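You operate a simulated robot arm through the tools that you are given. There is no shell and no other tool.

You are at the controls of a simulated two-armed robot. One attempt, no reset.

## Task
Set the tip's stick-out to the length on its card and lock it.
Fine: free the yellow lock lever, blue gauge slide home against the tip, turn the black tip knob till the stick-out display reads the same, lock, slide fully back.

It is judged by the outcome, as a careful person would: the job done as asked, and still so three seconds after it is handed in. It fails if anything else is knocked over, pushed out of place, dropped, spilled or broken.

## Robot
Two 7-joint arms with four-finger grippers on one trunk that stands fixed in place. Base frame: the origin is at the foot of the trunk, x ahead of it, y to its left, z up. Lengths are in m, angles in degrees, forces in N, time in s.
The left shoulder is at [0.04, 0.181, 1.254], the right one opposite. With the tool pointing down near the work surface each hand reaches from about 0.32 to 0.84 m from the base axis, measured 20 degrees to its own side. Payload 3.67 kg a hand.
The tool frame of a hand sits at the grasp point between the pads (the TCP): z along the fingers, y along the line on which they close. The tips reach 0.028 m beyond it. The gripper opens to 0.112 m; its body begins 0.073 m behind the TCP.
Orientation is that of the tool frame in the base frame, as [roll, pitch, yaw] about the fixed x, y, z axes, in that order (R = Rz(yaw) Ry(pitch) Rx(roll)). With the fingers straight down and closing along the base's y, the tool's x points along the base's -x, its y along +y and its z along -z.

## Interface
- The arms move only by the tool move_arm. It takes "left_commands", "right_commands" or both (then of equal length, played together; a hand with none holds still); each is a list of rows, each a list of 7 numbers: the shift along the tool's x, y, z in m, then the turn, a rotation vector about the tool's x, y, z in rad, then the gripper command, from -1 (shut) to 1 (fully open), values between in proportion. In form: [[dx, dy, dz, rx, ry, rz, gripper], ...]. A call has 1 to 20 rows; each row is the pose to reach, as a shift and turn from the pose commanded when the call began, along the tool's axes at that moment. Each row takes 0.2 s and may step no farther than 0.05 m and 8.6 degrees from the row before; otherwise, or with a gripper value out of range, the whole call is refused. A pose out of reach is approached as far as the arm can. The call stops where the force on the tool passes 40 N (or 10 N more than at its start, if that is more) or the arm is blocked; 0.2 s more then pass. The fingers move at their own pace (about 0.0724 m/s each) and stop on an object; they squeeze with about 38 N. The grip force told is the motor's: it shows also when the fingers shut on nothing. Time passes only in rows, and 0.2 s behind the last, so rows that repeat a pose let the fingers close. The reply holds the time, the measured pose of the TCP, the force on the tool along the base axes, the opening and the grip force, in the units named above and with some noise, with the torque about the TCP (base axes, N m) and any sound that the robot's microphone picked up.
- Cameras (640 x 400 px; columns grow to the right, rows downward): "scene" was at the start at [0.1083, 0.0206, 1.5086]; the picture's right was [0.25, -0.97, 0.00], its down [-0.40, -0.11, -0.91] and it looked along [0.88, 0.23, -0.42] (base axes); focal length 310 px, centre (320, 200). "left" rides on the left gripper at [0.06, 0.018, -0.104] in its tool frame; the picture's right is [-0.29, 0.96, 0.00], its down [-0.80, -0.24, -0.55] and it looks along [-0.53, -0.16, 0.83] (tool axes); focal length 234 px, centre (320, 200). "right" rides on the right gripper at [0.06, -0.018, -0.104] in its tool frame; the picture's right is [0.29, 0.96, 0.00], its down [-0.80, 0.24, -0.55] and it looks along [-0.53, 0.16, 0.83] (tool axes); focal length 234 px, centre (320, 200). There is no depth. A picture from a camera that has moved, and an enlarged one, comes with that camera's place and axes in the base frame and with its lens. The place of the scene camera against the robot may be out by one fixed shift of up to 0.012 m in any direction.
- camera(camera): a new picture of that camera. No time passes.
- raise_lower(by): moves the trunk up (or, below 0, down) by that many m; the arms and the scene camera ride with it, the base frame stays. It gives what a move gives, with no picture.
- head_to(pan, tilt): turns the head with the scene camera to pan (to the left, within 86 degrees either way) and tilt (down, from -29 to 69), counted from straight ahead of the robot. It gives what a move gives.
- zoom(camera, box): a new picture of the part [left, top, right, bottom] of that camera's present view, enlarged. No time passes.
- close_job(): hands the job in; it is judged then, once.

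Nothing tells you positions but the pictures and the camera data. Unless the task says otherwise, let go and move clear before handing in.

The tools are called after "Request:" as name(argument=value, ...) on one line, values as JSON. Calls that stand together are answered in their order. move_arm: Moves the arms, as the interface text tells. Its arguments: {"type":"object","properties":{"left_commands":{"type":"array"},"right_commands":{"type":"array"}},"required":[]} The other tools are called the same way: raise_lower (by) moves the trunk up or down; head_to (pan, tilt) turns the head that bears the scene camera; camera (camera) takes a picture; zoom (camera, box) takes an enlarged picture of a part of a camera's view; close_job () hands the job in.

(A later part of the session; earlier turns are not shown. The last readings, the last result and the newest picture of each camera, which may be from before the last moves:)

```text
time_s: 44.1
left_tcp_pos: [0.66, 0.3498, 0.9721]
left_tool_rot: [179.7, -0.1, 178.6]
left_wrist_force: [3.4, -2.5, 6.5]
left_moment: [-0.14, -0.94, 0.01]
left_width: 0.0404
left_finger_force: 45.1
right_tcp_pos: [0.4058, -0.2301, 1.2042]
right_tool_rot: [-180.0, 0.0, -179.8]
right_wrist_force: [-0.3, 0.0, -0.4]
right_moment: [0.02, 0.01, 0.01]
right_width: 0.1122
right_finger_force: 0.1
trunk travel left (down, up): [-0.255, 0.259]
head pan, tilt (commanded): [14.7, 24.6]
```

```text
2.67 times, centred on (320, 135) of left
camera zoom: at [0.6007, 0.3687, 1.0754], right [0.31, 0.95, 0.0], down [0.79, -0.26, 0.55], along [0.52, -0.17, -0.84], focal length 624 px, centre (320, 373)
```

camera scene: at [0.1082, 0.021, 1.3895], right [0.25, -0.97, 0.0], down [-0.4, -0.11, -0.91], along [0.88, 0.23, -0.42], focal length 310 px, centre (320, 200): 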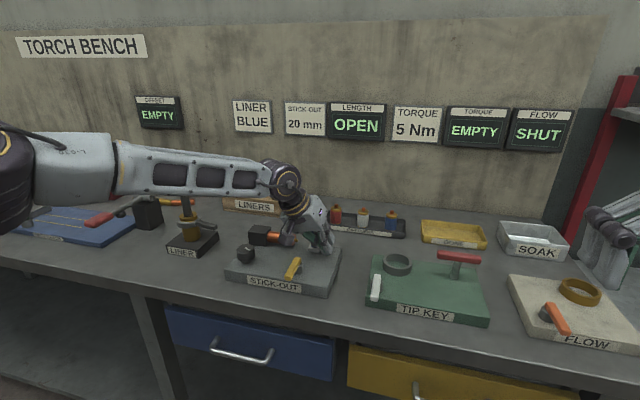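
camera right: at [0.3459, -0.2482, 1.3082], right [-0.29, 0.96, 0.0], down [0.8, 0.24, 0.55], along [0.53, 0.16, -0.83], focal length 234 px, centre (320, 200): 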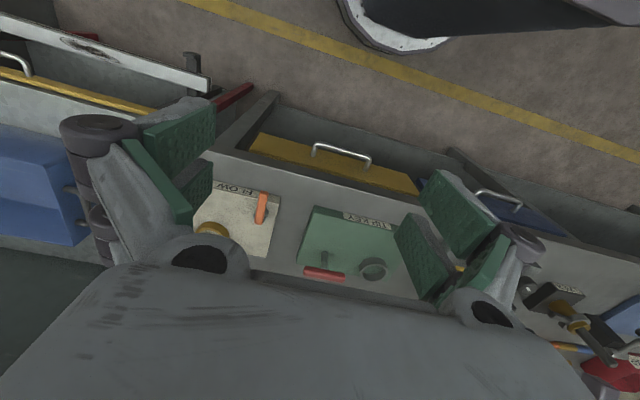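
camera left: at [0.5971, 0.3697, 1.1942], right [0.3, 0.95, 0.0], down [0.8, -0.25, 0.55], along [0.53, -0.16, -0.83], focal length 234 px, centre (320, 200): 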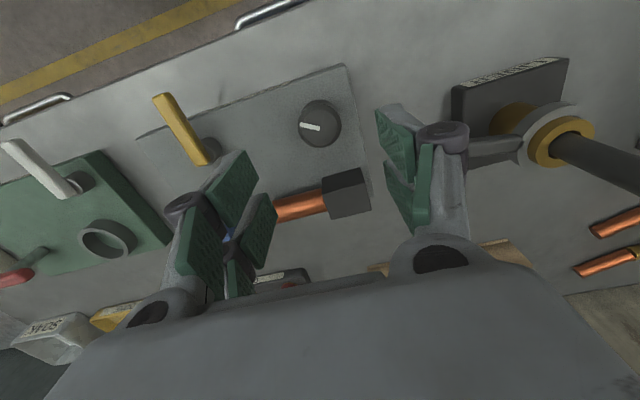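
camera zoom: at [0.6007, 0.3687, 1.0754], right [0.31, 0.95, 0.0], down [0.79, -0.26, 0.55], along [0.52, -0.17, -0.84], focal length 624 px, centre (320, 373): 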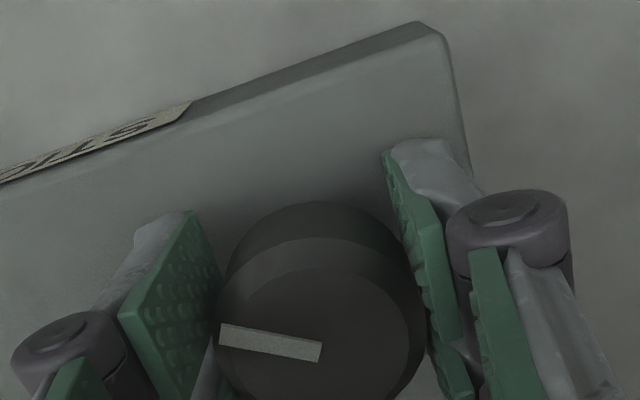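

It's back to 10 mm at the starting angle. I'll continue clockwise slowly.

Request:
move_arm(left_commands=[[0, 0, 0, 0, 0, 0.05, -1], [0, 0, 0, 0, 0, 0.1, -1], [0, 0, 0, 0, 0, 0.15, -1], [0, 0, 0, 0, 0, 0.2, -1], [0, 0, 0, 0, 0, 0.25, -1], [0, 0, 0, 0, 0, 0.3, -1], [0, 0, 0, 0, 0, 0.35, -1], [0, 0, 0, 0, 0, 0.4, -1], [0, 0, 0, 0, 0, 0.45, -1], [0, 0, 0, 0, 0, 0.5, -1], [0, 0, 0, 0, 0, 0.55, -1], [0, 0, 0, 0, 0, 0.6, -1]])

Request:
zoom(camera="scene", box=[205, 90, 405, 300])

Request:
zoom(camera="left", box=[220, 60, 420, 210])

```text
time_s: 45.6
left_tcp_pos: [0.6598, 0.3499, 0.9704]
left_tool_rot: [179.1, 0.3, 161.2]
left_wrist_force: [13.8, 3.6, -9.2]
left_moment: [-0.6, -0.22, -0.04]
left_width: 0.0401
left_finger_force: 45.1
left hand out of reach, approached as far as the arm can: row 6, 7
right_tcp_pos: [0.4079, -0.2293, 1.2042]
right_tool_rot: [-180.0, -0.2, -179.9]
right_wrist_force: [-0.6, -0.3, -0.4]
right_moment: [0.05, -0.02, 0.02]
right_width: 0.112
right_finger_force: 0.2
trunk travel left (down, up): [-0.255, 0.259]
head pan, tilt (commanded): [14.7, 24.6]
stopped in row 7 (left hand): the force on the tool passed its limit at 48 N (the readings are from after the stop); the commanded pose is now the measured one
```

```text
1.90 times, centred on (305, 195) of scene
camera zoom: at [0.1102, 0.0206, 1.3891], right [0.25, -0.97, 0.0], down [-0.4, -0.11, -0.91], along [0.88, 0.23, -0.42], focal length 590 px, centre (349, 210)
```

zoom: 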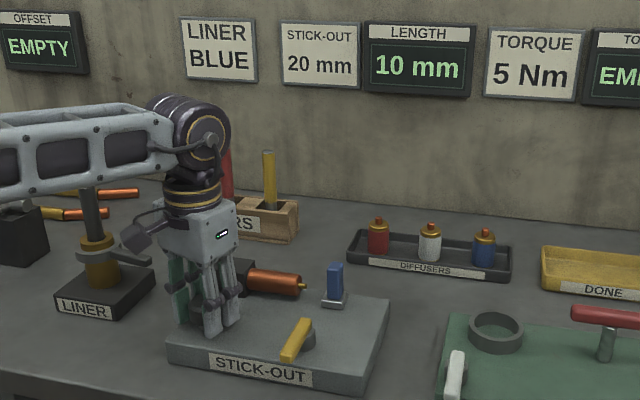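

```text
2.67 times, centred on (320, 135) of left
camera zoom: at [0.6063, 0.3849, 1.0743], right [0.58, 0.81, 0.02], down [0.67, -0.49, 0.56], along [0.46, -0.31, -0.83], focal length 624 px, centre (320, 373)
```

zoom: 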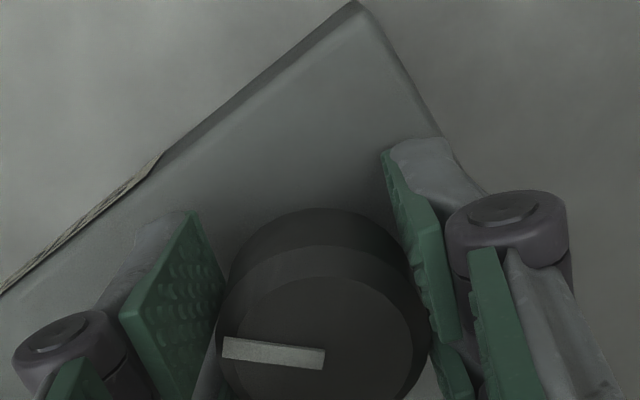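

The wrist limit in that direction is about yaw 163°, with the display still at 10 mm. I'll open just clear of the knob, swing the hand back counterclockwise without moving the knob, and regrip for a longer clockwise stroke.

Request:
move_arm(left_commands=[[0, 0, -0.001, 0, 0, 0, -0.05], [0, 0, -0.002, 0.008, 0.002, 0, -0.05], [0, 0, -0.002, 0.016, 0.005, 0, -0.05]])

Request:
zoom(camera="left", box=[220, 60, 420, 210])

Request:
zoom(camera="scene", box=[205, 90, 405, 300])

```text
time_s: 46.4
left_tcp_pos: [0.6543, 0.3483, 0.9749]
left_tool_rot: [179.9, 0.2, 161.4]
left_wrist_force: [-0.2, 0.5, -0.2]
left_moment: [-0.01, -0.03, 0.0]
left_width: 0.0535
left_finger_force: 0.2
right_tcp_pos: [0.4051, -0.229, 1.2053]
right_tool_rot: [-179.9, -0.1, -179.8]
right_wrist_force: [0.2, -0.3, -0.1]
right_moment: [-0.03, 0.0, 0.01]
right_width: 0.1119
right_finger_force: 0.0
trunk travel left (down, up): [-0.255, 0.259]
head pan, tilt (commanded): [14.7, 24.6]
```

```text
2.67 times, centred on (320, 135) of left
camera zoom: at [0.6033, 0.3841, 1.0783], right [0.58, 0.82, 0.0], down [0.68, -0.48, 0.56], along [0.45, -0.32, -0.83], focal length 624 px, centre (320, 373)
```

zoom: 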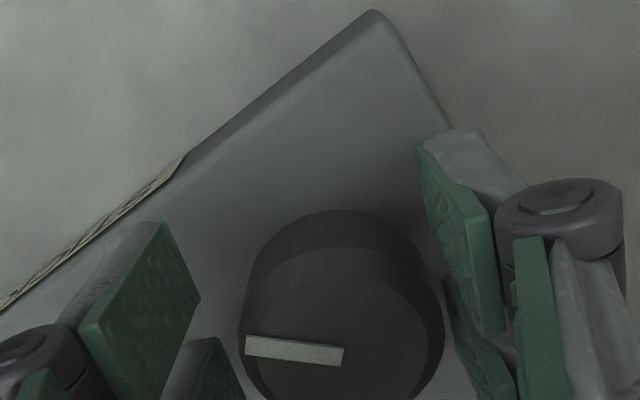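

```text
1.90 times, centred on (305, 195) of scene
camera zoom: at [0.1079, 0.0205, 1.3896], right [0.25, -0.97, 0.0], down [-0.4, -0.11, -0.91], along [0.88, 0.23, -0.42], focal length 590 px, centre (349, 210)
```

zoom: 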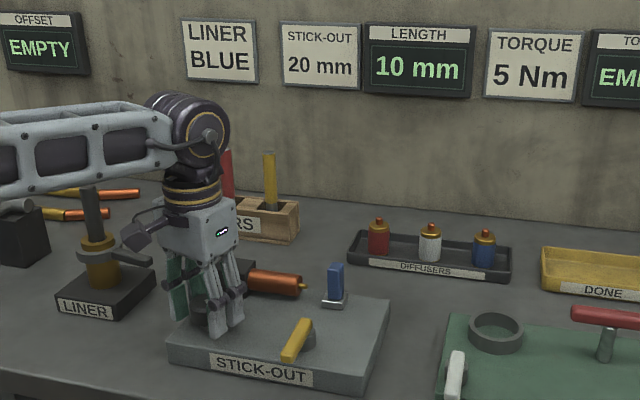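

The knob held its place on release. I'll recentre the hand on the knob axis and swing it counterclockwise with the fingers open.

Request:
move_arm(left_commands=[[-0.0046, 0.0036, 0, 0, 0, 0, -0.05], [-0.0046, 0.0036, 0, 0, 0, -0.12, -0.05], [-0.0046, 0.0036, 0, 0, 0, -0.24, -0.05], [-0.0046, 0.0036, 0, 0, 0, -0.36, -0.05], [-0.0046, 0.0036, 0, 0, 0, -0.48, -0.05], [-0.0046, 0.0036, 0, 0, 0, -0.6, -0.05], [-0.0046, 0.0036, 0, 0, 0, -0.72, -0.05], [-0.0046, 0.0036, 0, 0, 0, -0.84, -0.05], [-0.0046, 0.0036, 0, 0, 0, -0.96, -0.05], [-0.0046, 0.0036, 0, 0, 0, -1.08, -0.05], [-0.0046, 0.0036, 0, 0, 0, -1.2, -0.05], [-0.0046, 0.0036, 0, 0, 0, -1.32, -0.05], [-0.0046, 0.0036, 0, 0, 0, -1.38, -0.05]])

Request:
zoom(camera="left", box=[220, 60, 420, 210])

Request:
camera(camera="scene")

```text
time_s: 49.2
left_tcp_pos: [0.6633, 0.3504, 0.9747]
left_tool_rot: [-179.9, 0.0, -119.8]
left_wrist_force: [-0.1, 0.4, -0.3]
left_moment: [0.0, -0.02, 0.03]
left_width: 0.0532
left_finger_force: 0.0
left hand out of reach, approached as far as the arm can: row 1
right_tcp_pos: [0.4061, -0.2288, 1.2056]
right_tool_rot: [-180.0, 0.0, -180.0]
right_wrist_force: [0.4, 0.1, -0.2]
right_moment: [-0.03, 0.01, -0.02]
right_width: 0.1121
right_finger_force: 0.1
trunk travel left (down, up): [-0.255, 0.259]
head pan, tilt (commanded): [14.7, 24.6]
```

```text
2.67 times, centred on (320, 135) of left
camera zoom: at [0.6164, 0.308, 1.0785], right [-0.69, 0.72, 0.0], down [0.6, 0.57, 0.55], along [0.4, 0.38, -0.83], focal length 624 px, centre (320, 373)
```

zoom: 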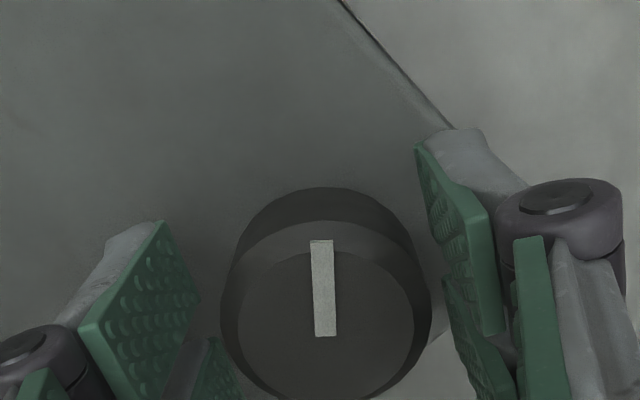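

```text
taken
camera scene: at [0.1083, 0.0206, 1.3895], right [0.25, -0.97, 0.0], down [-0.4, -0.11, -0.91], along [0.88, 0.23, -0.42], focal length 310 px, centre (320, 200)
```

scene: 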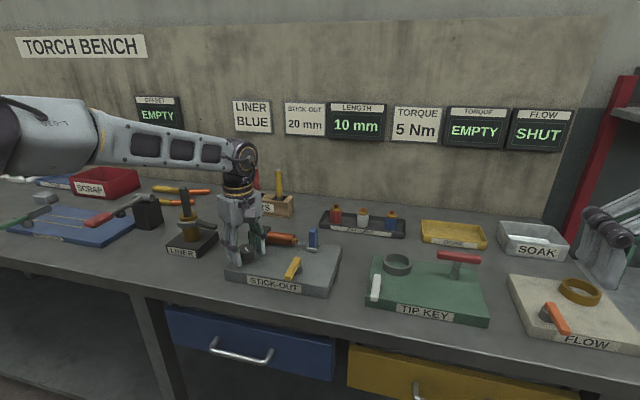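

The hand is at yaw -120° and the knob didn't move. I'll centre by about 2 mm, grip, and turn it clockwise about 29°, then read the display.

Request:
move_arm(left_commands=[[0.002, 0.0017, 0.001, 0, 0, 0, -0.05], [0.002, 0.0017, 0.001, 0, 0, 0, -1], [0.002, 0.0017, 0.001, 0, 0, 0, -1], [0.002, 0.0017, 0.001, 0, 0, 0.05, -1], [0.002, 0.0017, 0.001, 0, 0, 0.1, -1], [0.002, 0.0017, 0.001, 0, 0, 0.15, -1], [0.002, 0.0017, 0.001, 0, 0, 0.2, -1], [0.002, 0.0017, 0.001, 0, 0, 0.25, -1], [0.002, 0.0017, 0.001, 0, 0, 0.3, -1], [0.002, 0.0017, 0.001, 0, 0, 0.35, -1], [0.002, 0.0017, 0.001, 0, 0, 0.4, -1], [0.002, 0.0017, 0.001, 0, 0, 0.45, -1], [0.002, 0.0017, 0.001, 0, 0, 0.5, -1]])

Request:
zoom(camera="left", box=[220, 60, 420, 210])

Request:
zoom(camera="scene", box=[205, 90, 405, 300])

```text
time_s: 52.0
left_tcp_pos: [0.6585, 0.3498, 0.9747]
left_tool_rot: [-179.7, 0.0, -148.4]
left_wrist_force: [-4.9, 1.9, 8.3]
left_moment: [-0.5, 0.73, 0.02]
left_width: 0.0405
left_finger_force: 45.0
right_tcp_pos: [0.4051, -0.2291, 1.2075]
right_tool_rot: [-180.0, 0.0, -179.8]
right_wrist_force: [-0.1, -0.3, 0.0]
right_moment: [0.01, 0.01, 0.01]
right_width: 0.1121
right_finger_force: 0.0
trunk travel left (down, up): [-0.255, 0.259]
head pan, tilt (commanded): [14.7, 24.6]
```

```text
2.67 times, centred on (320, 135) of left
camera zoom: at [0.598, 0.3341, 1.078], right [-0.25, 0.97, 0.0], down [0.8, 0.21, 0.56], along [0.54, 0.14, -0.83], focal length 624 px, centre (320, 373)
```

zoom: 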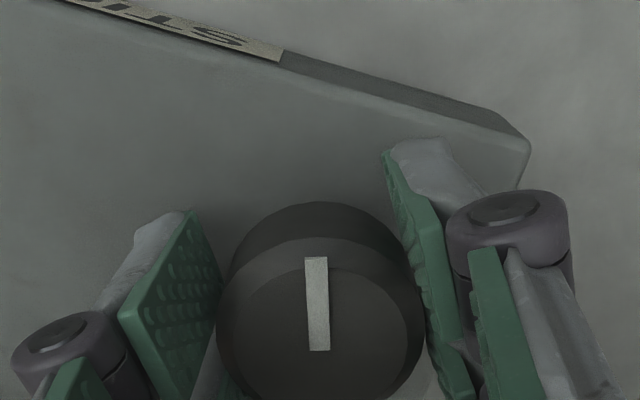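

```text
1.90 times, centred on (305, 195) of scene
camera zoom: at [0.1068, 0.0205, 1.3897], right [0.25, -0.97, 0.0], down [-0.4, -0.11, -0.91], along [0.88, 0.23, -0.42], focal length 590 px, centre (349, 210)
```

zoom: 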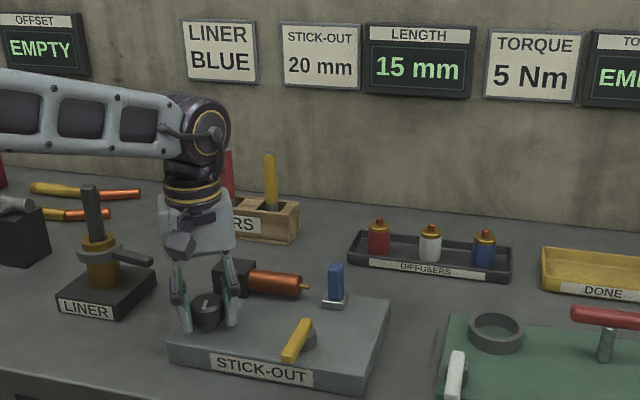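

It reads 15 mm now, after about 47° clockwise in total. I'll continue another 29° or so.

Request:
move_arm(left_commands=[[0, 0, 0, 0, 0, 0.05, -1], [0, 0, 0, 0, 0, 0.1, -1], [0, 0, 0, 0, 0, 0.15, -1], [0, 0, 0, 0, 0, 0.2, -1], [0, 0, 0, 0, 0, 0.25, -1], [0, 0, 0, 0, 0, 0.3, -1], [0, 0, 0, 0, 0, 0.35, -1], [0, 0, 0, 0, 0, 0.4, -1], [0, 0, 0, 0, 0, 0.45, -1], [0, 0, 0, 0, 0, 0.5, -1]])

Request:
zoom(camera="left", box=[220, 60, 420, 210])

Request:
zoom(camera="scene", box=[205, 90, 405, 300])

```text
time_s: 54.2
left_tcp_pos: [0.6606, 0.3509, 0.974]
left_tool_rot: [-179.9, 0.2, -177.2]
left_wrist_force: [-1.1, 6.2, 9.2]
left_moment: [-0.02, -0.93, 0.01]
left_width: 0.0402
left_finger_force: 45.4
right_tcp_pos: [0.4047, -0.2279, 1.2059]
right_tool_rot: [180.0, 0.0, -179.8]
right_wrist_force: [0.5, 0.5, -0.3]
right_moment: [0.05, 0.01, -0.02]
right_width: 0.112
right_finger_force: 0.0
trunk travel left (down, up): [-0.255, 0.259]
head pan, tilt (commanded): [14.7, 24.6]
```

```text
2.67 times, centred on (320, 135) of left
camera zoom: at [0.5978, 0.3653, 1.0779], right [0.24, 0.97, 0.0], down [0.81, -0.2, 0.56], along [0.54, -0.14, -0.83], focal length 624 px, centre (320, 373)
```

zoom: 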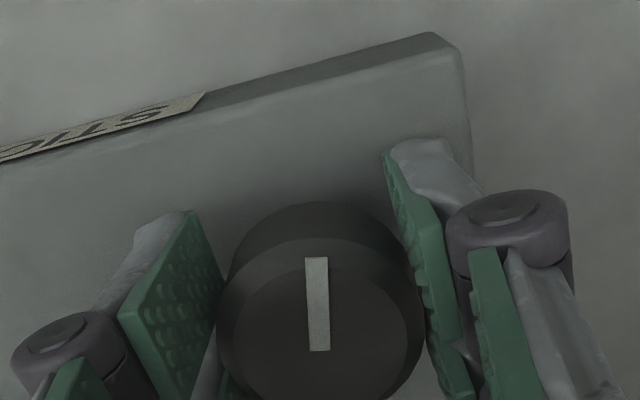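

```text
1.90 times, centred on (305, 195) of scene
camera zoom: at [0.1072, 0.0211, 1.3896], right [0.25, -0.97, 0.0], down [-0.4, -0.11, -0.91], along [0.88, 0.23, -0.42], focal length 590 px, centre (349, 210)
```

zoom: 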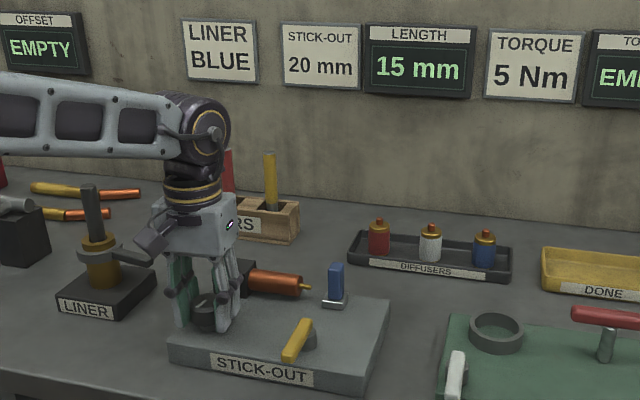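

It's still 15 mm at about 75°, so each 5 mm step spans roughly 60° and 20 mm should centre near 120° clockwise from the start. I'll release, swing back and regrip for the last 45°.

Request:
move_arm(left_commands=[[0, 0, 0, 0, 0, 0, -0.05], [0, 0, 0, 0, 0, 0, -0.05], [0, 0, 0, 0, 0, -0.12, -0.05], [0, 0, 0, 0, 0, -0.24, -0.05], [0, 0, 0, 0, 0, -0.36, -0.05], [0, 0, 0, 0, 0, -0.48, -0.05], [0, 0, 0, 0, 0, -0.6, -0.05], [0, 0, 0, 0, 0, -0.72, -0.05], [0, 0, 0, 0, 0, -0.84, -0.05], [0, 0, 0, 0, 0, -0.96, -0.05], [0, 0, 0, 0, 0, -1.0, -0.05]])

Request:
zoom(camera="left", box=[220, 60, 420, 210])

Request:
zoom(camera="scene", box=[205, 90, 405, 300])

```text
time_s: 56.6
left_tcp_pos: [0.6594, 0.3513, 0.9744]
left_tool_rot: [-180.0, -0.1, -119.7]
left_wrist_force: [-0.1, -1.0, 0.2]
left_moment: [0.02, 0.01, 0.01]
left_width: 0.0533
left_finger_force: 0.0
right_tcp_pos: [0.4059, -0.2302, 1.2046]
right_tool_rot: [180.0, 0.0, -179.9]
right_wrist_force: [0.3, -0.3, 0.2]
right_moment: [-0.01, -0.03, -0.01]
right_width: 0.1119
right_finger_force: 0.1
trunk travel left (down, up): [-0.255, 0.259]
head pan, tilt (commanded): [14.7, 24.6]
```

```text
2.67 times, centred on (320, 135) of left
camera zoom: at [0.6142, 0.3075, 1.0771], right [-0.69, 0.73, 0.0], down [0.6, 0.57, 0.55], along [0.4, 0.38, -0.83], focal length 624 px, centre (320, 373)
```

zoom: 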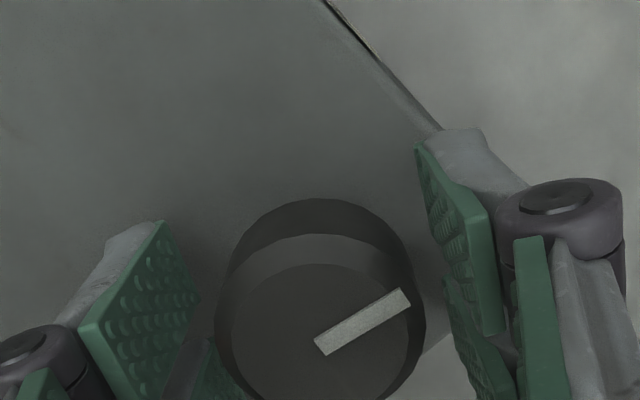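

```text
1.90 times, centred on (305, 195) of scene
camera zoom: at [0.1083, 0.0206, 1.3895], right [0.25, -0.97, 0.0], down [-0.4, -0.11, -0.91], along [0.88, 0.23, -0.42], focal length 590 px, centre (349, 210)
```

zoom: 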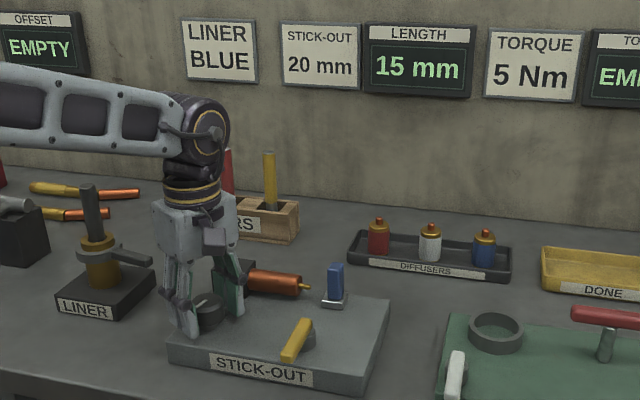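

The knob stayed put. I'll grip again and turn clockwise about 40°.

Request:
move_arm(left_commands=[[0, 0, 0, 0, 0, 0, -1], [0, 0, 0, 0, 0, 0, -1], [0, 0, 0, 0, 0, 0.05, -1], [0, 0, 0, 0, 0, 0.1, -1], [0, 0, 0, 0, 0, 0.15, -1], [0, 0, 0, 0, 0, 0.2, -1], [0, 0, 0, 0, 0, 0.25, -1], [0, 0, 0, 0, 0, 0.3, -1], [0, 0, 0, 0, 0, 0.35, -1], [0, 0, 0, 0, 0, 0.4, -1], [0, 0, 0, 0, 0, 0.45, -1], [0, 0, 0, 0, 0, 0.5, -1], [0, 0, 0, 0, 0, 0.55, -1], [0, 0, 0, 0, 0, 0.6, -1], [0, 0, 0, 0, 0, 0.65, -1], [0, 0, 0, 0, 0, 0.7, -1]])

Request:
zoom(camera="left", box=[220, 60, 420, 210])

Request:
zoom(camera="scene", box=[205, 90, 405, 300])

```text
time_s: 60.0
left_tcp_pos: [0.6607, 0.351, 0.9731]
left_tool_rot: [-180.0, 0.0, -160.1]
left_wrist_force: [3.7, 4.9, 0.6]
left_moment: [-0.25, 0.72, 0.06]
left_width: 0.0398
left_finger_force: 45.3
right_tcp_pos: [0.407, -0.2291, 1.2045]
right_tool_rot: [-179.9, -0.1, -179.9]
right_wrist_force: [-0.1, 0.1, -0.2]
right_moment: [-0.01, 0.0, 0.02]
right_width: 0.1121
right_finger_force: 0.1
trunk travel left (down, up): [-0.255, 0.259]
head pan, tilt (commanded): [14.7, 24.6]
```

```text
2.67 times, centred on (320, 135) of left
camera zoom: at [0.5971, 0.3468, 1.0771], right [-0.06, 1.0, 0.0], down [0.83, 0.05, 0.55], along [0.55, 0.03, -0.83], focal length 624 px, centre (320, 373)
```

zoom: 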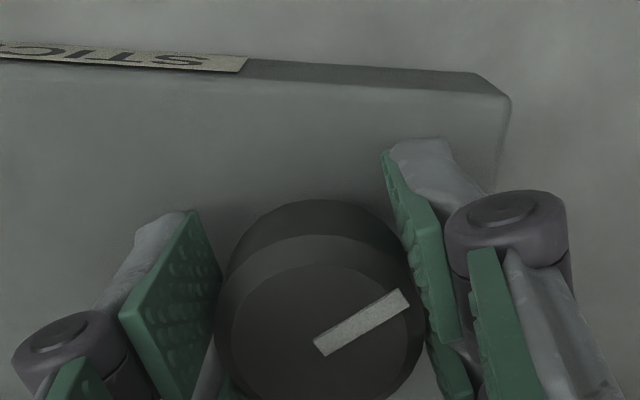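

```text
1.90 times, centred on (305, 195) of scene
camera zoom: at [0.109, 0.0212, 1.3895], right [0.25, -0.97, 0.0], down [-0.4, -0.11, -0.91], along [0.88, 0.23, -0.42], focal length 590 px, centre (349, 210)
```

zoom: 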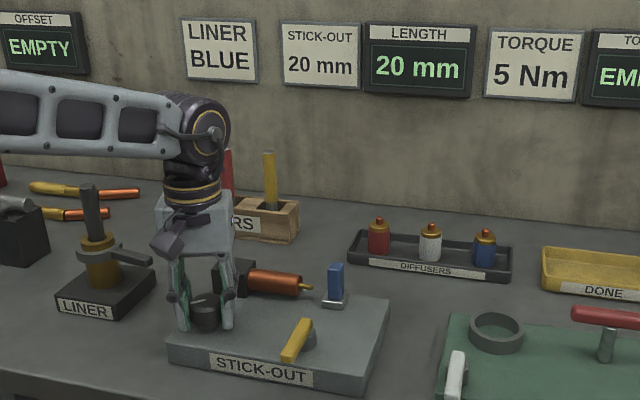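

The display reads 20 mm, matching the card. To be sure I'm well inside that step rather than at its edge, I'll look closely at the tip and probe back a little.

Request:
zoom(camera="scene", box=[270, 220, 345, 270])

Request:
move_arm(left_commands=[[0, 0, 0, 0, 0, -0.05, -1], [0, 0, 0, 0, 0, -0.1, -1], [0, 0, 0, 0, 0, -0.15, -1], [0, 0, 0, 0, 0, -0.2, -1], [0, 0, 0, 0, 0, -0.25, -1]])

Request:
zoom(camera="scene", box=[205, 90, 405, 300])

Request:
zoom(camera="scene", box=[270, 220, 345, 270])

```text
8.00 times, centred on (308, 245) of scene
camera zoom: at [0.109, 0.0212, 1.3895], right [0.25, -0.97, 0.0], down [-0.4, -0.11, -0.91], along [0.88, 0.23, -0.42], focal length 2476 px, centre (420, -160)
```

zoom: 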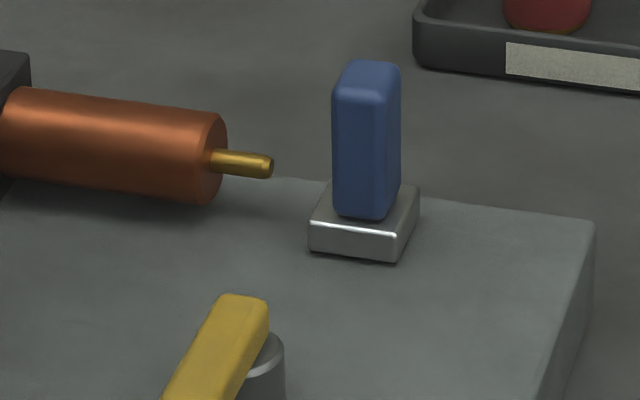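

```text
time_s: 61.2
left_tcp_pos: [0.6611, 0.3505, 0.9749]
left_tool_rot: [-179.9, -0.1, -145.6]
left_wrist_force: [-0.9, 3.7, -0.9]
left_moment: [0.42, -0.76, 0.02]
left_width: 0.0398
left_finger_force: 44.8
right_tcp_pos: [0.4054, -0.2284, 1.2052]
right_tool_rot: [-180.0, 0.0, -179.9]
right_wrist_force: [0.2, -0.3, -0.4]
right_moment: [-0.01, 0.0, -0.01]
right_width: 0.1119
right_finger_force: 0.1
trunk travel left (down, up): [-0.255, 0.259]
head pan, tilt (commanded): [14.7, 24.6]
```

```text
1.90 times, centred on (305, 195) of scene
camera zoom: at [0.1084, 0.021, 1.3895], right [0.25, -0.97, 0.0], down [-0.4, -0.11, -0.91], along [0.88, 0.23, -0.42], focal length 590 px, centre (349, 210)
```

zoom: 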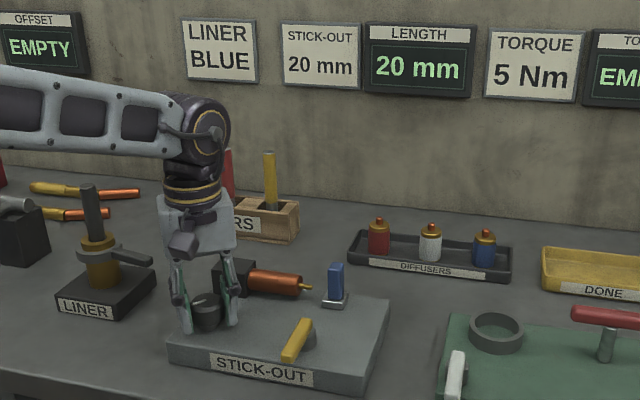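

```text
8.00 times, centred on (308, 245) of scene
camera zoom: at [0.1084, 0.021, 1.3895], right [0.25, -0.97, 0.0], down [-0.4, -0.11, -0.91], along [0.88, 0.23, -0.42], focal length 2476 px, centre (420, -160)
```

zoom: 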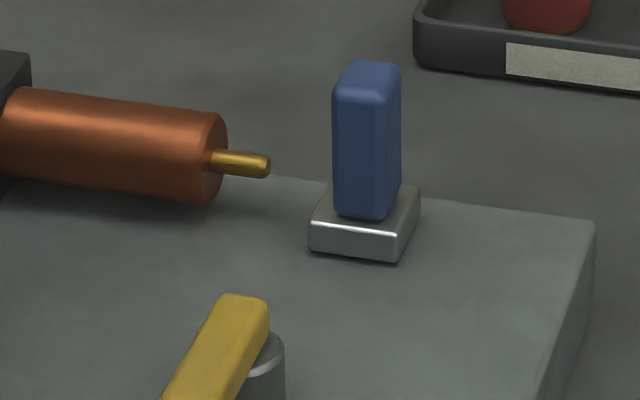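

The tip moves continuously, about 1 mm per 12°. The display still shows 20 mm about 14° back, so exactly 20 mm should be near 120° clockwise from the start. I'll set it there and then open the fingers.

Request:
move_arm(left_commands=[[0, 0, 0, 0, 0, 0.05, -1], [0, 0, 0, 0, 0, 0.1, -1], [0, 0, 0, 0, 0, 0.15, -1], [0, 0, 0, 0, 0, 0.2, -1], [0, 0, 0, 0, 0, 0.25, -1], [0, 0, 0, 0, 0, 0.3, -1], [0, 0, 0, 0, 0, 0.326, -1], [0, 0, 0, 0, 0, 0.326, -1]])

Request:
zoom(camera="scene", box=[270, 220, 345, 270])

Request:
zoom(camera="left", box=[220, 60, 420, 210])

```text
time_s: 63.0
left_tcp_pos: [0.6606, 0.3505, 0.9743]
left_tool_rot: [-179.9, -0.2, -164.3]
left_wrist_force: [2.9, 1.7, -1.3]
left_moment: [-0.24, 0.58, 0.0]
left_width: 0.0397
left_finger_force: 44.4
right_tcp_pos: [0.4058, -0.2288, 1.2051]
right_tool_rot: [-180.0, -0.1, -179.9]
right_wrist_force: [0.5, 0.1, -0.5]
right_moment: [-0.01, 0.0, -0.02]
right_width: 0.1121
right_finger_force: 0.1
trunk travel left (down, up): [-0.255, 0.259]
head pan, tilt (commanded): [14.7, 24.6]
```

```text
8.00 times, centred on (308, 245) of scene
camera zoom: at [0.109, 0.0209, 1.3895], right [0.25, -0.97, 0.0], down [-0.4, -0.11, -0.91], along [0.88, 0.23, -0.42], focal length 2476 px, centre (420, -160)
```

zoom: 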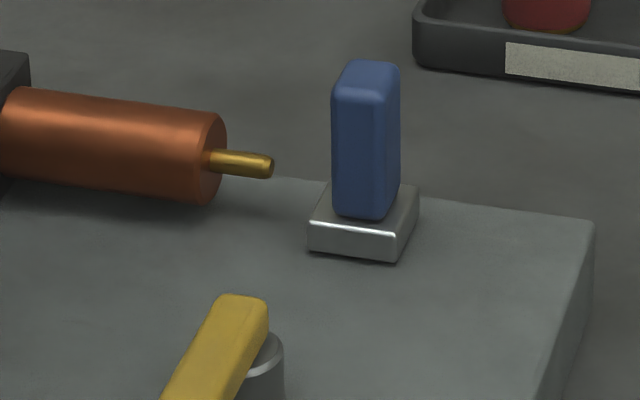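

```text
2.67 times, centred on (320, 135) of left
camera zoom: at [0.5971, 0.3515, 1.0771], right [0.02, 1.0, 0.0], down [0.83, -0.01, 0.55], along [0.55, -0.01, -0.83], focal length 624 px, centre (320, 373)
```

zoom: 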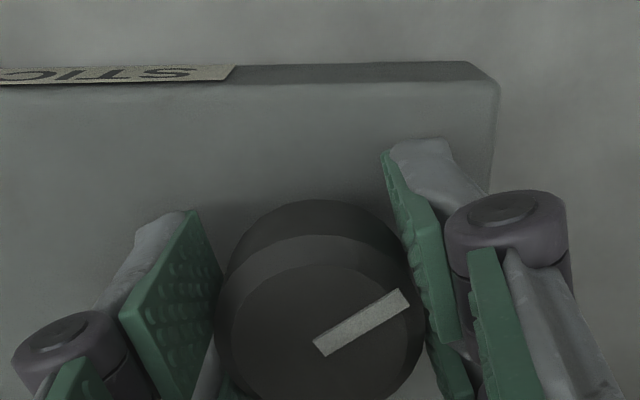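

The tip is set and the pointer is where planned. I'll open the fingers, rise straight off the knob, and check the display again.

Request:
move_arm(left_commands=[[0, 0, 0, 0, 0, 0, 0.1], [0, 0, 0, 0, 0, 0, 0.2], [0, 0, -0.03, 0, 0, 0, 0.2], [0, 0, -0.07, 0, 0, 0, 0.2], [0, 0, -0.1, 0, 0, 0, 0.2], [0, 0, -0.1, 0, 0, 0, 0.2]])

Request:
zoom(camera="left", box=[250, 60, 410, 180])

Request:
zoom(camera="scene", box=[205, 90, 405, 300])

```text
time_s: 64.4
left_tcp_pos: [0.6601, 0.3489, 1.0743]
left_tool_rot: [-179.9, 0.0, -164.3]
left_wrist_force: [0.3, -0.1, -0.2]
left_moment: [0.0, -0.02, -0.02]
left_width: 0.0673
left_finger_force: 0.0
right_tcp_pos: [0.4064, -0.2285, 1.2045]
right_tool_rot: [-179.9, -0.1, -179.8]
right_wrist_force: [-0.2, -0.4, -0.7]
right_moment: [-0.02, 0.0, 0.05]
right_width: 0.1118
right_finger_force: 0.2
trunk travel left (down, up): [-0.255, 0.259]
head pan, tilt (commanded): [14.7, 24.6]
```

```text
3.33 times, centred on (330, 120) of left
camera zoom: at [0.5963, 0.3502, 1.1774], right [0.02, 1.0, 0.0], down [0.83, -0.01, 0.55], along [0.55, -0.01, -0.83], focal length 781 px, centre (287, 467)
```

zoom: 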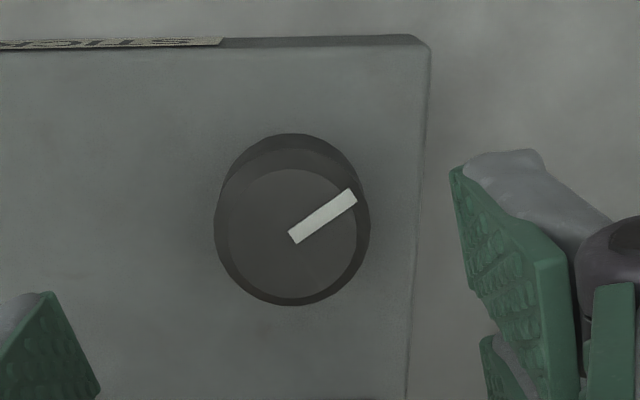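

```text
1.90 times, centred on (305, 195) of scene
camera zoom: at [0.1085, 0.0208, 1.3895], right [0.25, -0.97, 0.0], down [-0.4, -0.11, -0.91], along [0.88, 0.23, -0.42], focal length 590 px, centre (349, 210)
```

zoom: 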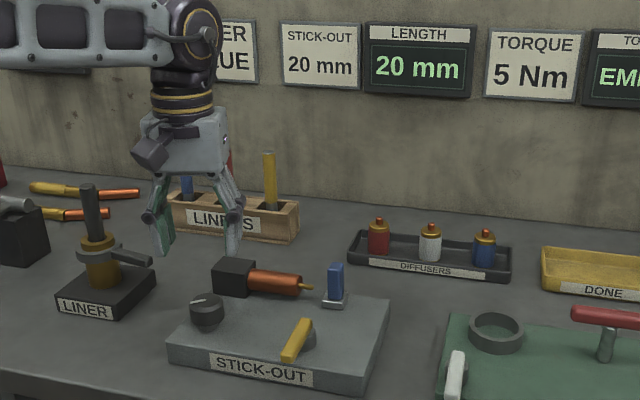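

The display still reads 20 mm with the hand off. The pointer suggests I'm about 4–5° short of exact centre (about 19.6 mm) because of a small slip during an early stroke. I'll regrip and nudge it clockwise by that amount.

Request:
move_arm(left_commands=[[0, 0, 0.035, 0, 0, 0, 0.2], [0, 0, 0.07, 0, 0, 0, 0.2], [0, 0, 0.1, 0, 0, 0, 0.2], [0, 0, 0.1, 0, 0, 0, 0.2], [0, 0, 0.1, 0, 0, 0, -1], [0, 0, 0.1, 0, 0, 0, -1], [0, 0, 0.1, 0, 0, 0.04, -1], [0, 0, 0.1, 0, 0, 0.08, -1], [0, 0, 0.1, 0, 0, 0.08, -1]])

Request:
zoom(camera="left", box=[220, 60, 420, 210])

Request:
zoom(camera="scene", box=[205, 90, 405, 300])

```text
time_s: 66.4
left_tcp_pos: [0.6599, 0.3503, 0.972]
left_tool_rot: [-179.9, -0.1, -168.8]
left_wrist_force: [-0.8, -1.4, -6.7]
left_moment: [0.18, -1.06, 0.03]
left_width: 0.0401
left_finger_force: 44.5
right_tcp_pos: [0.4076, -0.2292, 1.2048]
right_tool_rot: [-180.0, 0.0, -180.0]
right_wrist_force: [-0.1, -0.2, -0.8]
right_moment: [-0.03, -0.01, 0.01]
right_width: 0.1122
right_finger_force: 0.1
trunk travel left (down, up): [-0.255, 0.259]
head pan, tilt (commanded): [14.7, 24.6]
```

```text
2.67 times, centred on (320, 135) of left
camera zoom: at [0.5972, 0.3565, 1.0761], right [0.1, 1.0, 0.0], down [0.83, -0.08, 0.55], along [0.55, -0.06, -0.83], focal length 624 px, centre (320, 373)
```

zoom: 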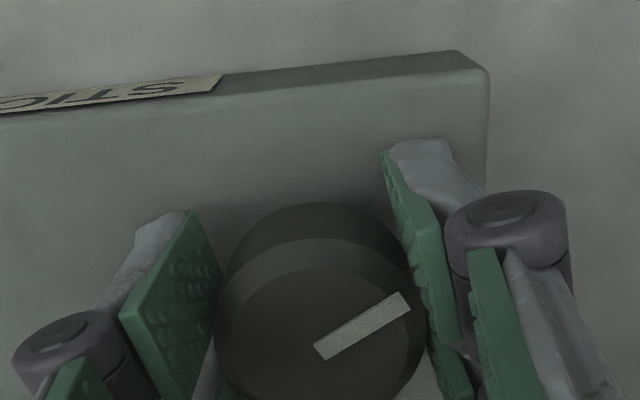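

```text
1.90 times, centred on (305, 195) of scene
camera zoom: at [0.1088, 0.0208, 1.3894], right [0.25, -0.97, 0.0], down [-0.4, -0.11, -0.91], along [0.88, 0.23, -0.42], focal length 590 px, centre (349, 210)
```

zoom: 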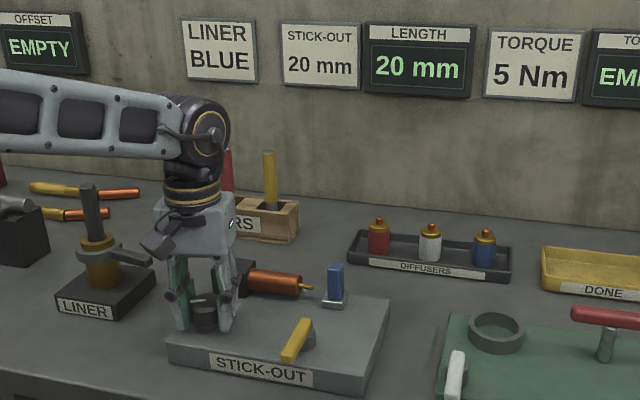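

The nudge held and the display reads 20 mm. I'll release, rise, and bring the closed fingers to the left (+y) side of the yellow lever.

Request:
move_arm(left_commands=[[0, 0, 0, 0, 0, 0, 0.1], [0, 0, 0, 0, 0, 0, 0.2], [0, 0, -0.035, 0, 0, 0, 0.2], [0, 0, -0.07, 0, 0, 0, 0.2], [0, 0, -0.09, 0, 0, 0, 0.2], [0.025, -0.022, -0.09, 0, 0, 0.065, -1], [0.05, -0.045, -0.09, 0, 0, 0.13, -1], [0.0744, -0.0669, -0.09, 0, 0, 0.195, -1], [0.0744, -0.0669, -0.09, 0, 0, 0.195, -1]])

Request:
camera(camera="left")

Request:
zoom(camera="scene", box=[205, 90, 405, 300])

```text
time_s: 68.4
left_tcp_pos: [0.5988, 0.2721, 1.0639]
left_tool_rot: [-179.8, 0.0, 180.0]
left_wrist_force: [0.3, -0.7, 0.1]
left_moment: [0.01, 0.02, -0.02]
left_width: 0.0001
left_finger_force: 35.1
right_tcp_pos: [0.407, -0.2281, 1.2033]
right_tool_rot: [179.9, 0.0, -179.9]
right_wrist_force: [0.8, 0.3, 0.5]
right_moment: [0.01, 0.02, -0.02]
right_width: 0.1119
right_finger_force: 0.0
trunk travel left (down, up): [-0.255, 0.259]
head pan, tilt (commanded): [14.7, 24.6]
```

```text
taken
camera left: at [0.5378, 0.2902, 1.1669], right [0.29, 0.96, 0.0], down [0.8, -0.24, 0.56], along [0.53, -0.16, -0.83], focal length 234 px, centre (320, 200)
```

left: 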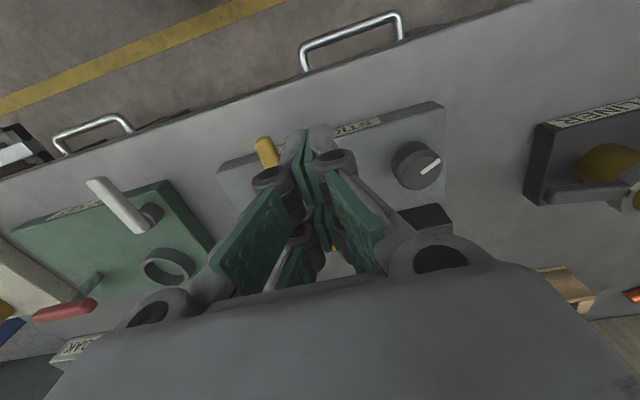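

```text
1.90 times, centred on (305, 195) of scene
camera zoom: at [0.1086, 0.0209, 1.3895], right [0.25, -0.97, 0.0], down [-0.4, -0.11, -0.91], along [0.88, 0.23, -0.42], focal length 590 px, centre (349, 210)
```

zoom: 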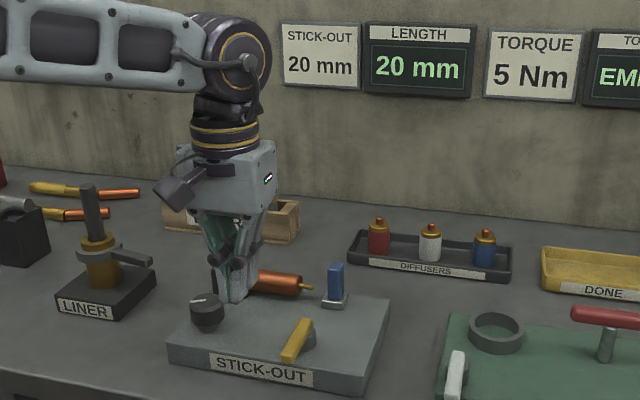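

The closed fingers are left of the lever with clearance. I'll descend to lever height and then sweep it in -y.

Request:
move_arm(left_commands=[[0, 0, 0.03, 0, 0, 0, -1], [0, 0, 0.06, 0, 0, 0, -1], [0, 0, 0.09, 0, 0, 0, -1], [0, 0, 0.09, 0, 0, 0, -1]])

Request:
zoom(camera="left", box=[200, 60, 440, 240])

Request:
zoom(camera="scene", box=[215, 200, 355, 305])

```text
time_s: 69.4
left_tcp_pos: [0.5991, 0.2714, 0.9748]
left_tool_rot: [-179.9, -0.1, 180.0]
left_wrist_force: [0.1, 0.3, -0.5]
left_moment: [0.04, 0.0, -0.02]
left_width: 0.0
left_finger_force: 36.0
right_tcp_pos: [0.4062, -0.2307, 1.2047]
right_tool_rot: [-180.0, 0.0, -179.9]
right_wrist_force: [-0.2, -0.2, 0.3]
right_moment: [0.01, -0.01, -0.01]
right_width: 0.1119
right_finger_force: 0.2
trunk travel left (down, up): [-0.255, 0.259]
head pan, tilt (commanded): [14.7, 24.6]
```

```text
2.22 times, centred on (320, 150) of left
camera zoom: at [0.539, 0.289, 1.078], right [0.29, 0.96, 0.0], down [0.8, -0.24, 0.56], along [0.53, -0.16, -0.83], focal length 520 px, centre (320, 311)
```

zoom: 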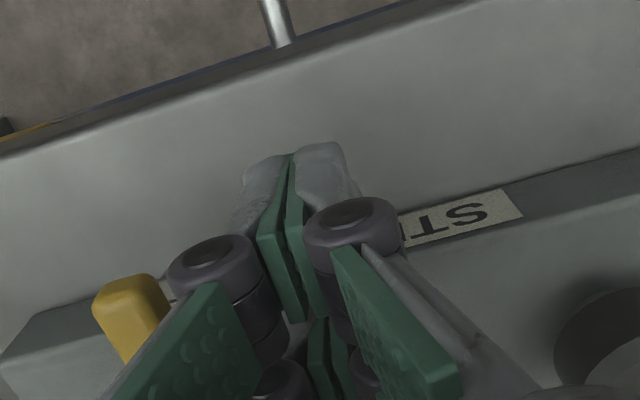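

```text
3.81 times, centred on (285, 252) of scene
camera zoom: at [0.1079, 0.0204, 1.3896], right [0.25, -0.97, 0.0], down [-0.4, -0.11, -0.91], along [0.88, 0.23, -0.42], focal length 1179 px, centre (453, 0)
```

zoom: 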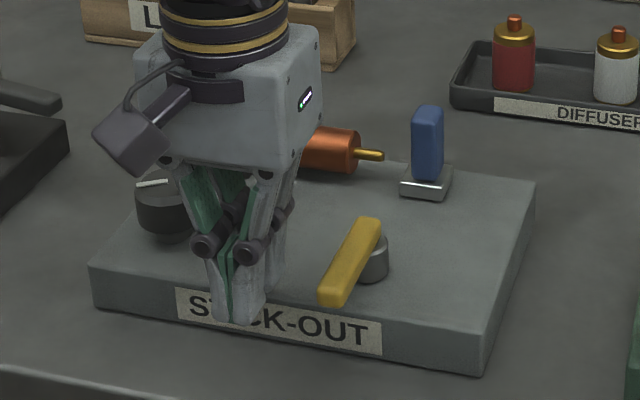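

I'm well placed to the left of the bar. Now I'll sweep it in -y.

Request:
move_arm(left_commands=[[0, -0.01, 0, 0, 0, 0, -1], [0, -0.02, 0, 0, 0, 0, -1], [0, -0.03, 0, 0, 0, 0, -1], [0, -0.04, 0, 0, 0, 0, -1], [0, -0.05, 0, 0, 0, 0, -1], [0, -0.06, 0, 0, 0, 0, -1], [-0.002, -0.07, 0, 0, 0, 0, -1], [-0.004, -0.08, 0, 0, 0, 0, -1]])

Request:
zoom(camera="left", box=[200, 60, 440, 240])

Request:
zoom(camera="scene", box=[215, 90, 395, 305])

```text
time_s: 71.2
left_tcp_pos: [0.6036, 0.1895, 0.9754]
left_tool_rot: [-179.8, 0.0, 180.0]
left_wrist_force: [0.2, -0.4, -0.2]
left_moment: [0.03, -0.03, 0.0]
left_width: 0.0
left_finger_force: 35.7
right_tcp_pos: [0.4058, -0.2281, 1.2055]
right_tool_rot: [180.0, -0.1, -179.9]
right_wrist_force: [0.2, -0.2, 0.8]
right_moment: [-0.03, 0.03, 0.01]
right_width: 0.1121
right_finger_force: 0.2
trunk travel left (down, up): [-0.255, 0.259]
head pan, tilt (commanded): [14.7, 24.6]
```

```text
2.22 times, centred on (320, 150) of left
camera zoom: at [0.5426, 0.2078, 1.0775], right [0.29, 0.96, 0.0], down [0.8, -0.24, 0.56], along [0.53, -0.16, -0.83], focal length 520 px, centre (320, 311)
```

zoom: 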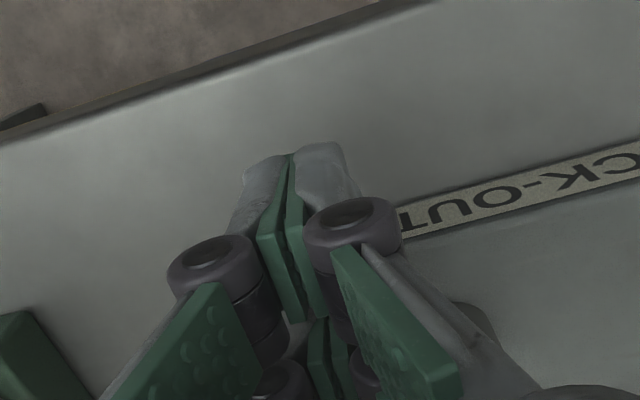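

```text
1.86 times, centred on (305, 198) of scene
camera zoom: at [0.1085, 0.0204, 1.3895], right [0.25, -0.97, 0.0], down [-0.4, -0.11, -0.91], along [0.88, 0.23, -0.42], focal length 576 px, centre (348, 205)
```

zoom: 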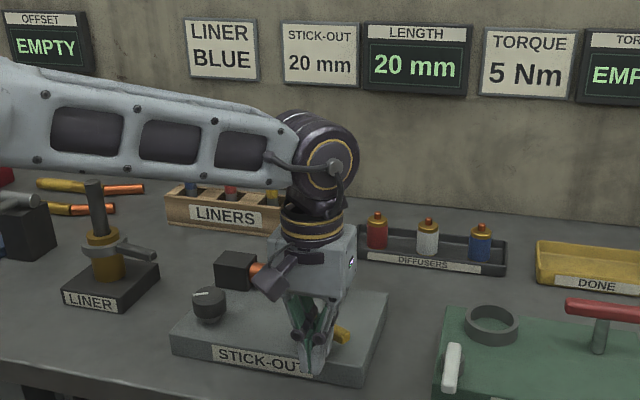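

The lever has come most of the way round. I'll push it on in -y and then +x until it meets the locked stop.

Request:
move_arm(left_commands=[[-0.003, -0.008, 0, 0, 0, 0, -1], [-0.007, -0.016, 0, 0, 0, 0, -1], [-0.011, -0.021, 0, 0, 0, 0, -1], [-0.015, -0.023, 0, 0, 0, 0, -1], [-0.018, -0.023, 0, 0, 0, 0, -1], [-0.021, -0.023, 0, 0, 0, 0, -1], [-0.024, -0.023, 0, 0, 0, 0, -1]])

Request:
zoom(camera="left", box=[200, 60, 440, 240])

Request:
zoom(camera="scene", box=[215, 90, 395, 305])

```text
time_s: 72.8
left_tcp_pos: [0.6229, 0.167, 0.9752]
left_tool_rot: [180.0, -0.2, 179.8]
left_wrist_force: [-28.4, 0.1, -5.1]
left_moment: [-0.13, 0.41, 0.14]
left_width: 0.0059
left_finger_force: 35.8
right_tcp_pos: [0.4032, -0.2295, 1.2056]
right_tool_rot: [-179.9, 0.1, -179.8]
right_wrist_force: [-0.1, -0.5, -0.9]
right_moment: [-0.01, -0.02, 0.05]
right_width: 0.1119
right_finger_force: 0.0
trunk travel left (down, up): [-0.255, 0.259]
head pan, tilt (commanded): [14.7, 24.6]
```

```text
2.22 times, centred on (320, 150) of left
camera zoom: at [0.5628, 0.1849, 1.0781], right [0.29, 0.96, 0.0], down [0.8, -0.24, 0.55], along [0.53, -0.16, -0.83], focal length 520 px, centre (320, 311)
```

zoom: 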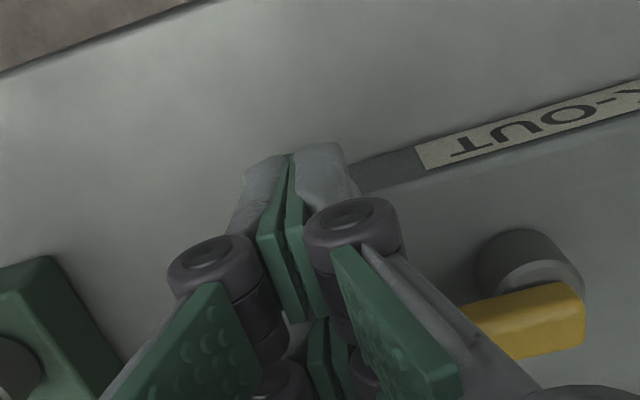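

```text
1.86 times, centred on (305, 198) of scene
camera zoom: at [0.1041, 0.0206, 1.3898], right [0.25, -0.97, 0.0], down [-0.4, -0.11, -0.91], along [0.88, 0.23, -0.41], focal length 576 px, centre (348, 205)
```

zoom: 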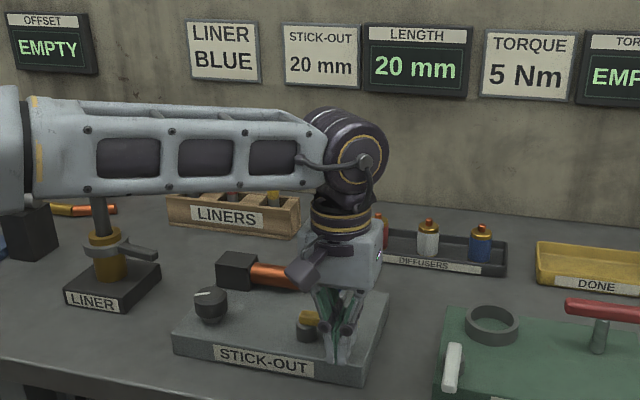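

The lever is back at its stop, the same place it started, with 28 N on it and the display at 20 mm, so it's locked. I'll back off, rise, and tilt the hand to pull the blue slide back from its tip side.

Request:
move_arm(left_commands=[[0.015, 0, 0, 0, 0, 0, -1], [0.025, 0, 0, 0, 0, 0, -1], [0.025, 0, -0.04, 0, 0, 0, -1], [0.025, 0, -0.08, 0, 0, 0, -1], [0.025, 0, -0.115, 0, 0, 0, -1], [0.025, 0, -0.115, 0, 0, 0, -1]])

Request:
zoom(camera="scene", box=[215, 90, 395, 305])

Request:
camera(camera="left")

```text
time_s: 74.2
left_tcp_pos: [0.6046, 0.1674, 1.0908]
left_tool_rot: [-179.8, 0.0, -180.0]
left_wrist_force: [-0.8, 0.7, -0.6]
left_moment: [0.02, 0.0, 0.01]
left_width: 0.0
left_finger_force: 35.4
right_tcp_pos: [0.4061, -0.2293, 1.2043]
right_tool_rot: [-180.0, 0.0, -180.0]
right_wrist_force: [0.0, -0.5, 0.5]
right_moment: [-0.02, 0.04, 0.0]
right_width: 0.1117
right_finger_force: 0.1
trunk travel left (down, up): [-0.255, 0.259]
head pan, tilt (commanded): [14.7, 24.6]
```

```text
1.86 times, centred on (305, 198) of scene
camera zoom: at [0.1087, 0.0206, 1.3895], right [0.25, -0.97, 0.0], down [-0.4, -0.11, -0.91], along [0.88, 0.23, -0.42], focal length 576 px, centre (348, 205)
```

zoom: 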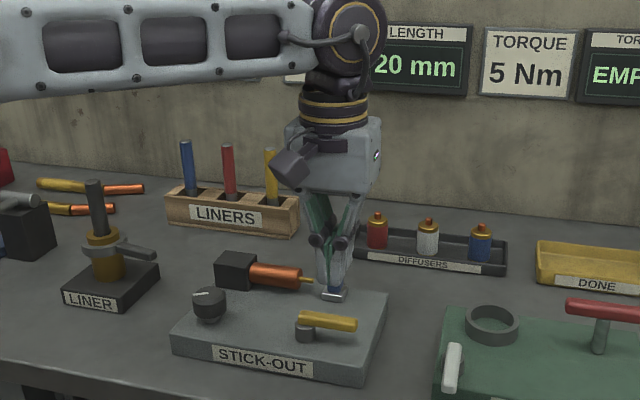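

```text
taken
camera left: at [0.5446, 0.185, 1.1935], right [0.29, 0.96, 0.0], down [0.8, -0.24, 0.55], along [0.53, -0.16, -0.83], focal length 234 px, centre (320, 200)
```

left: 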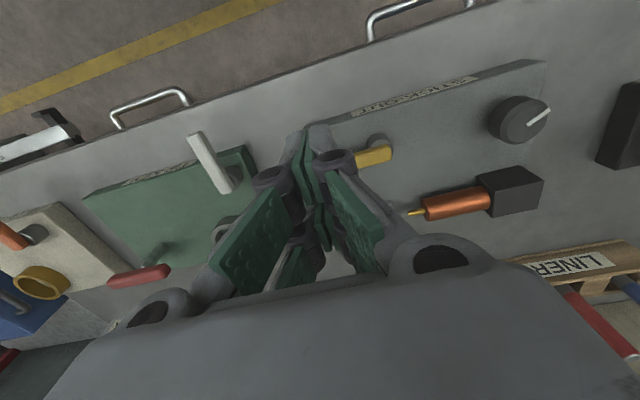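

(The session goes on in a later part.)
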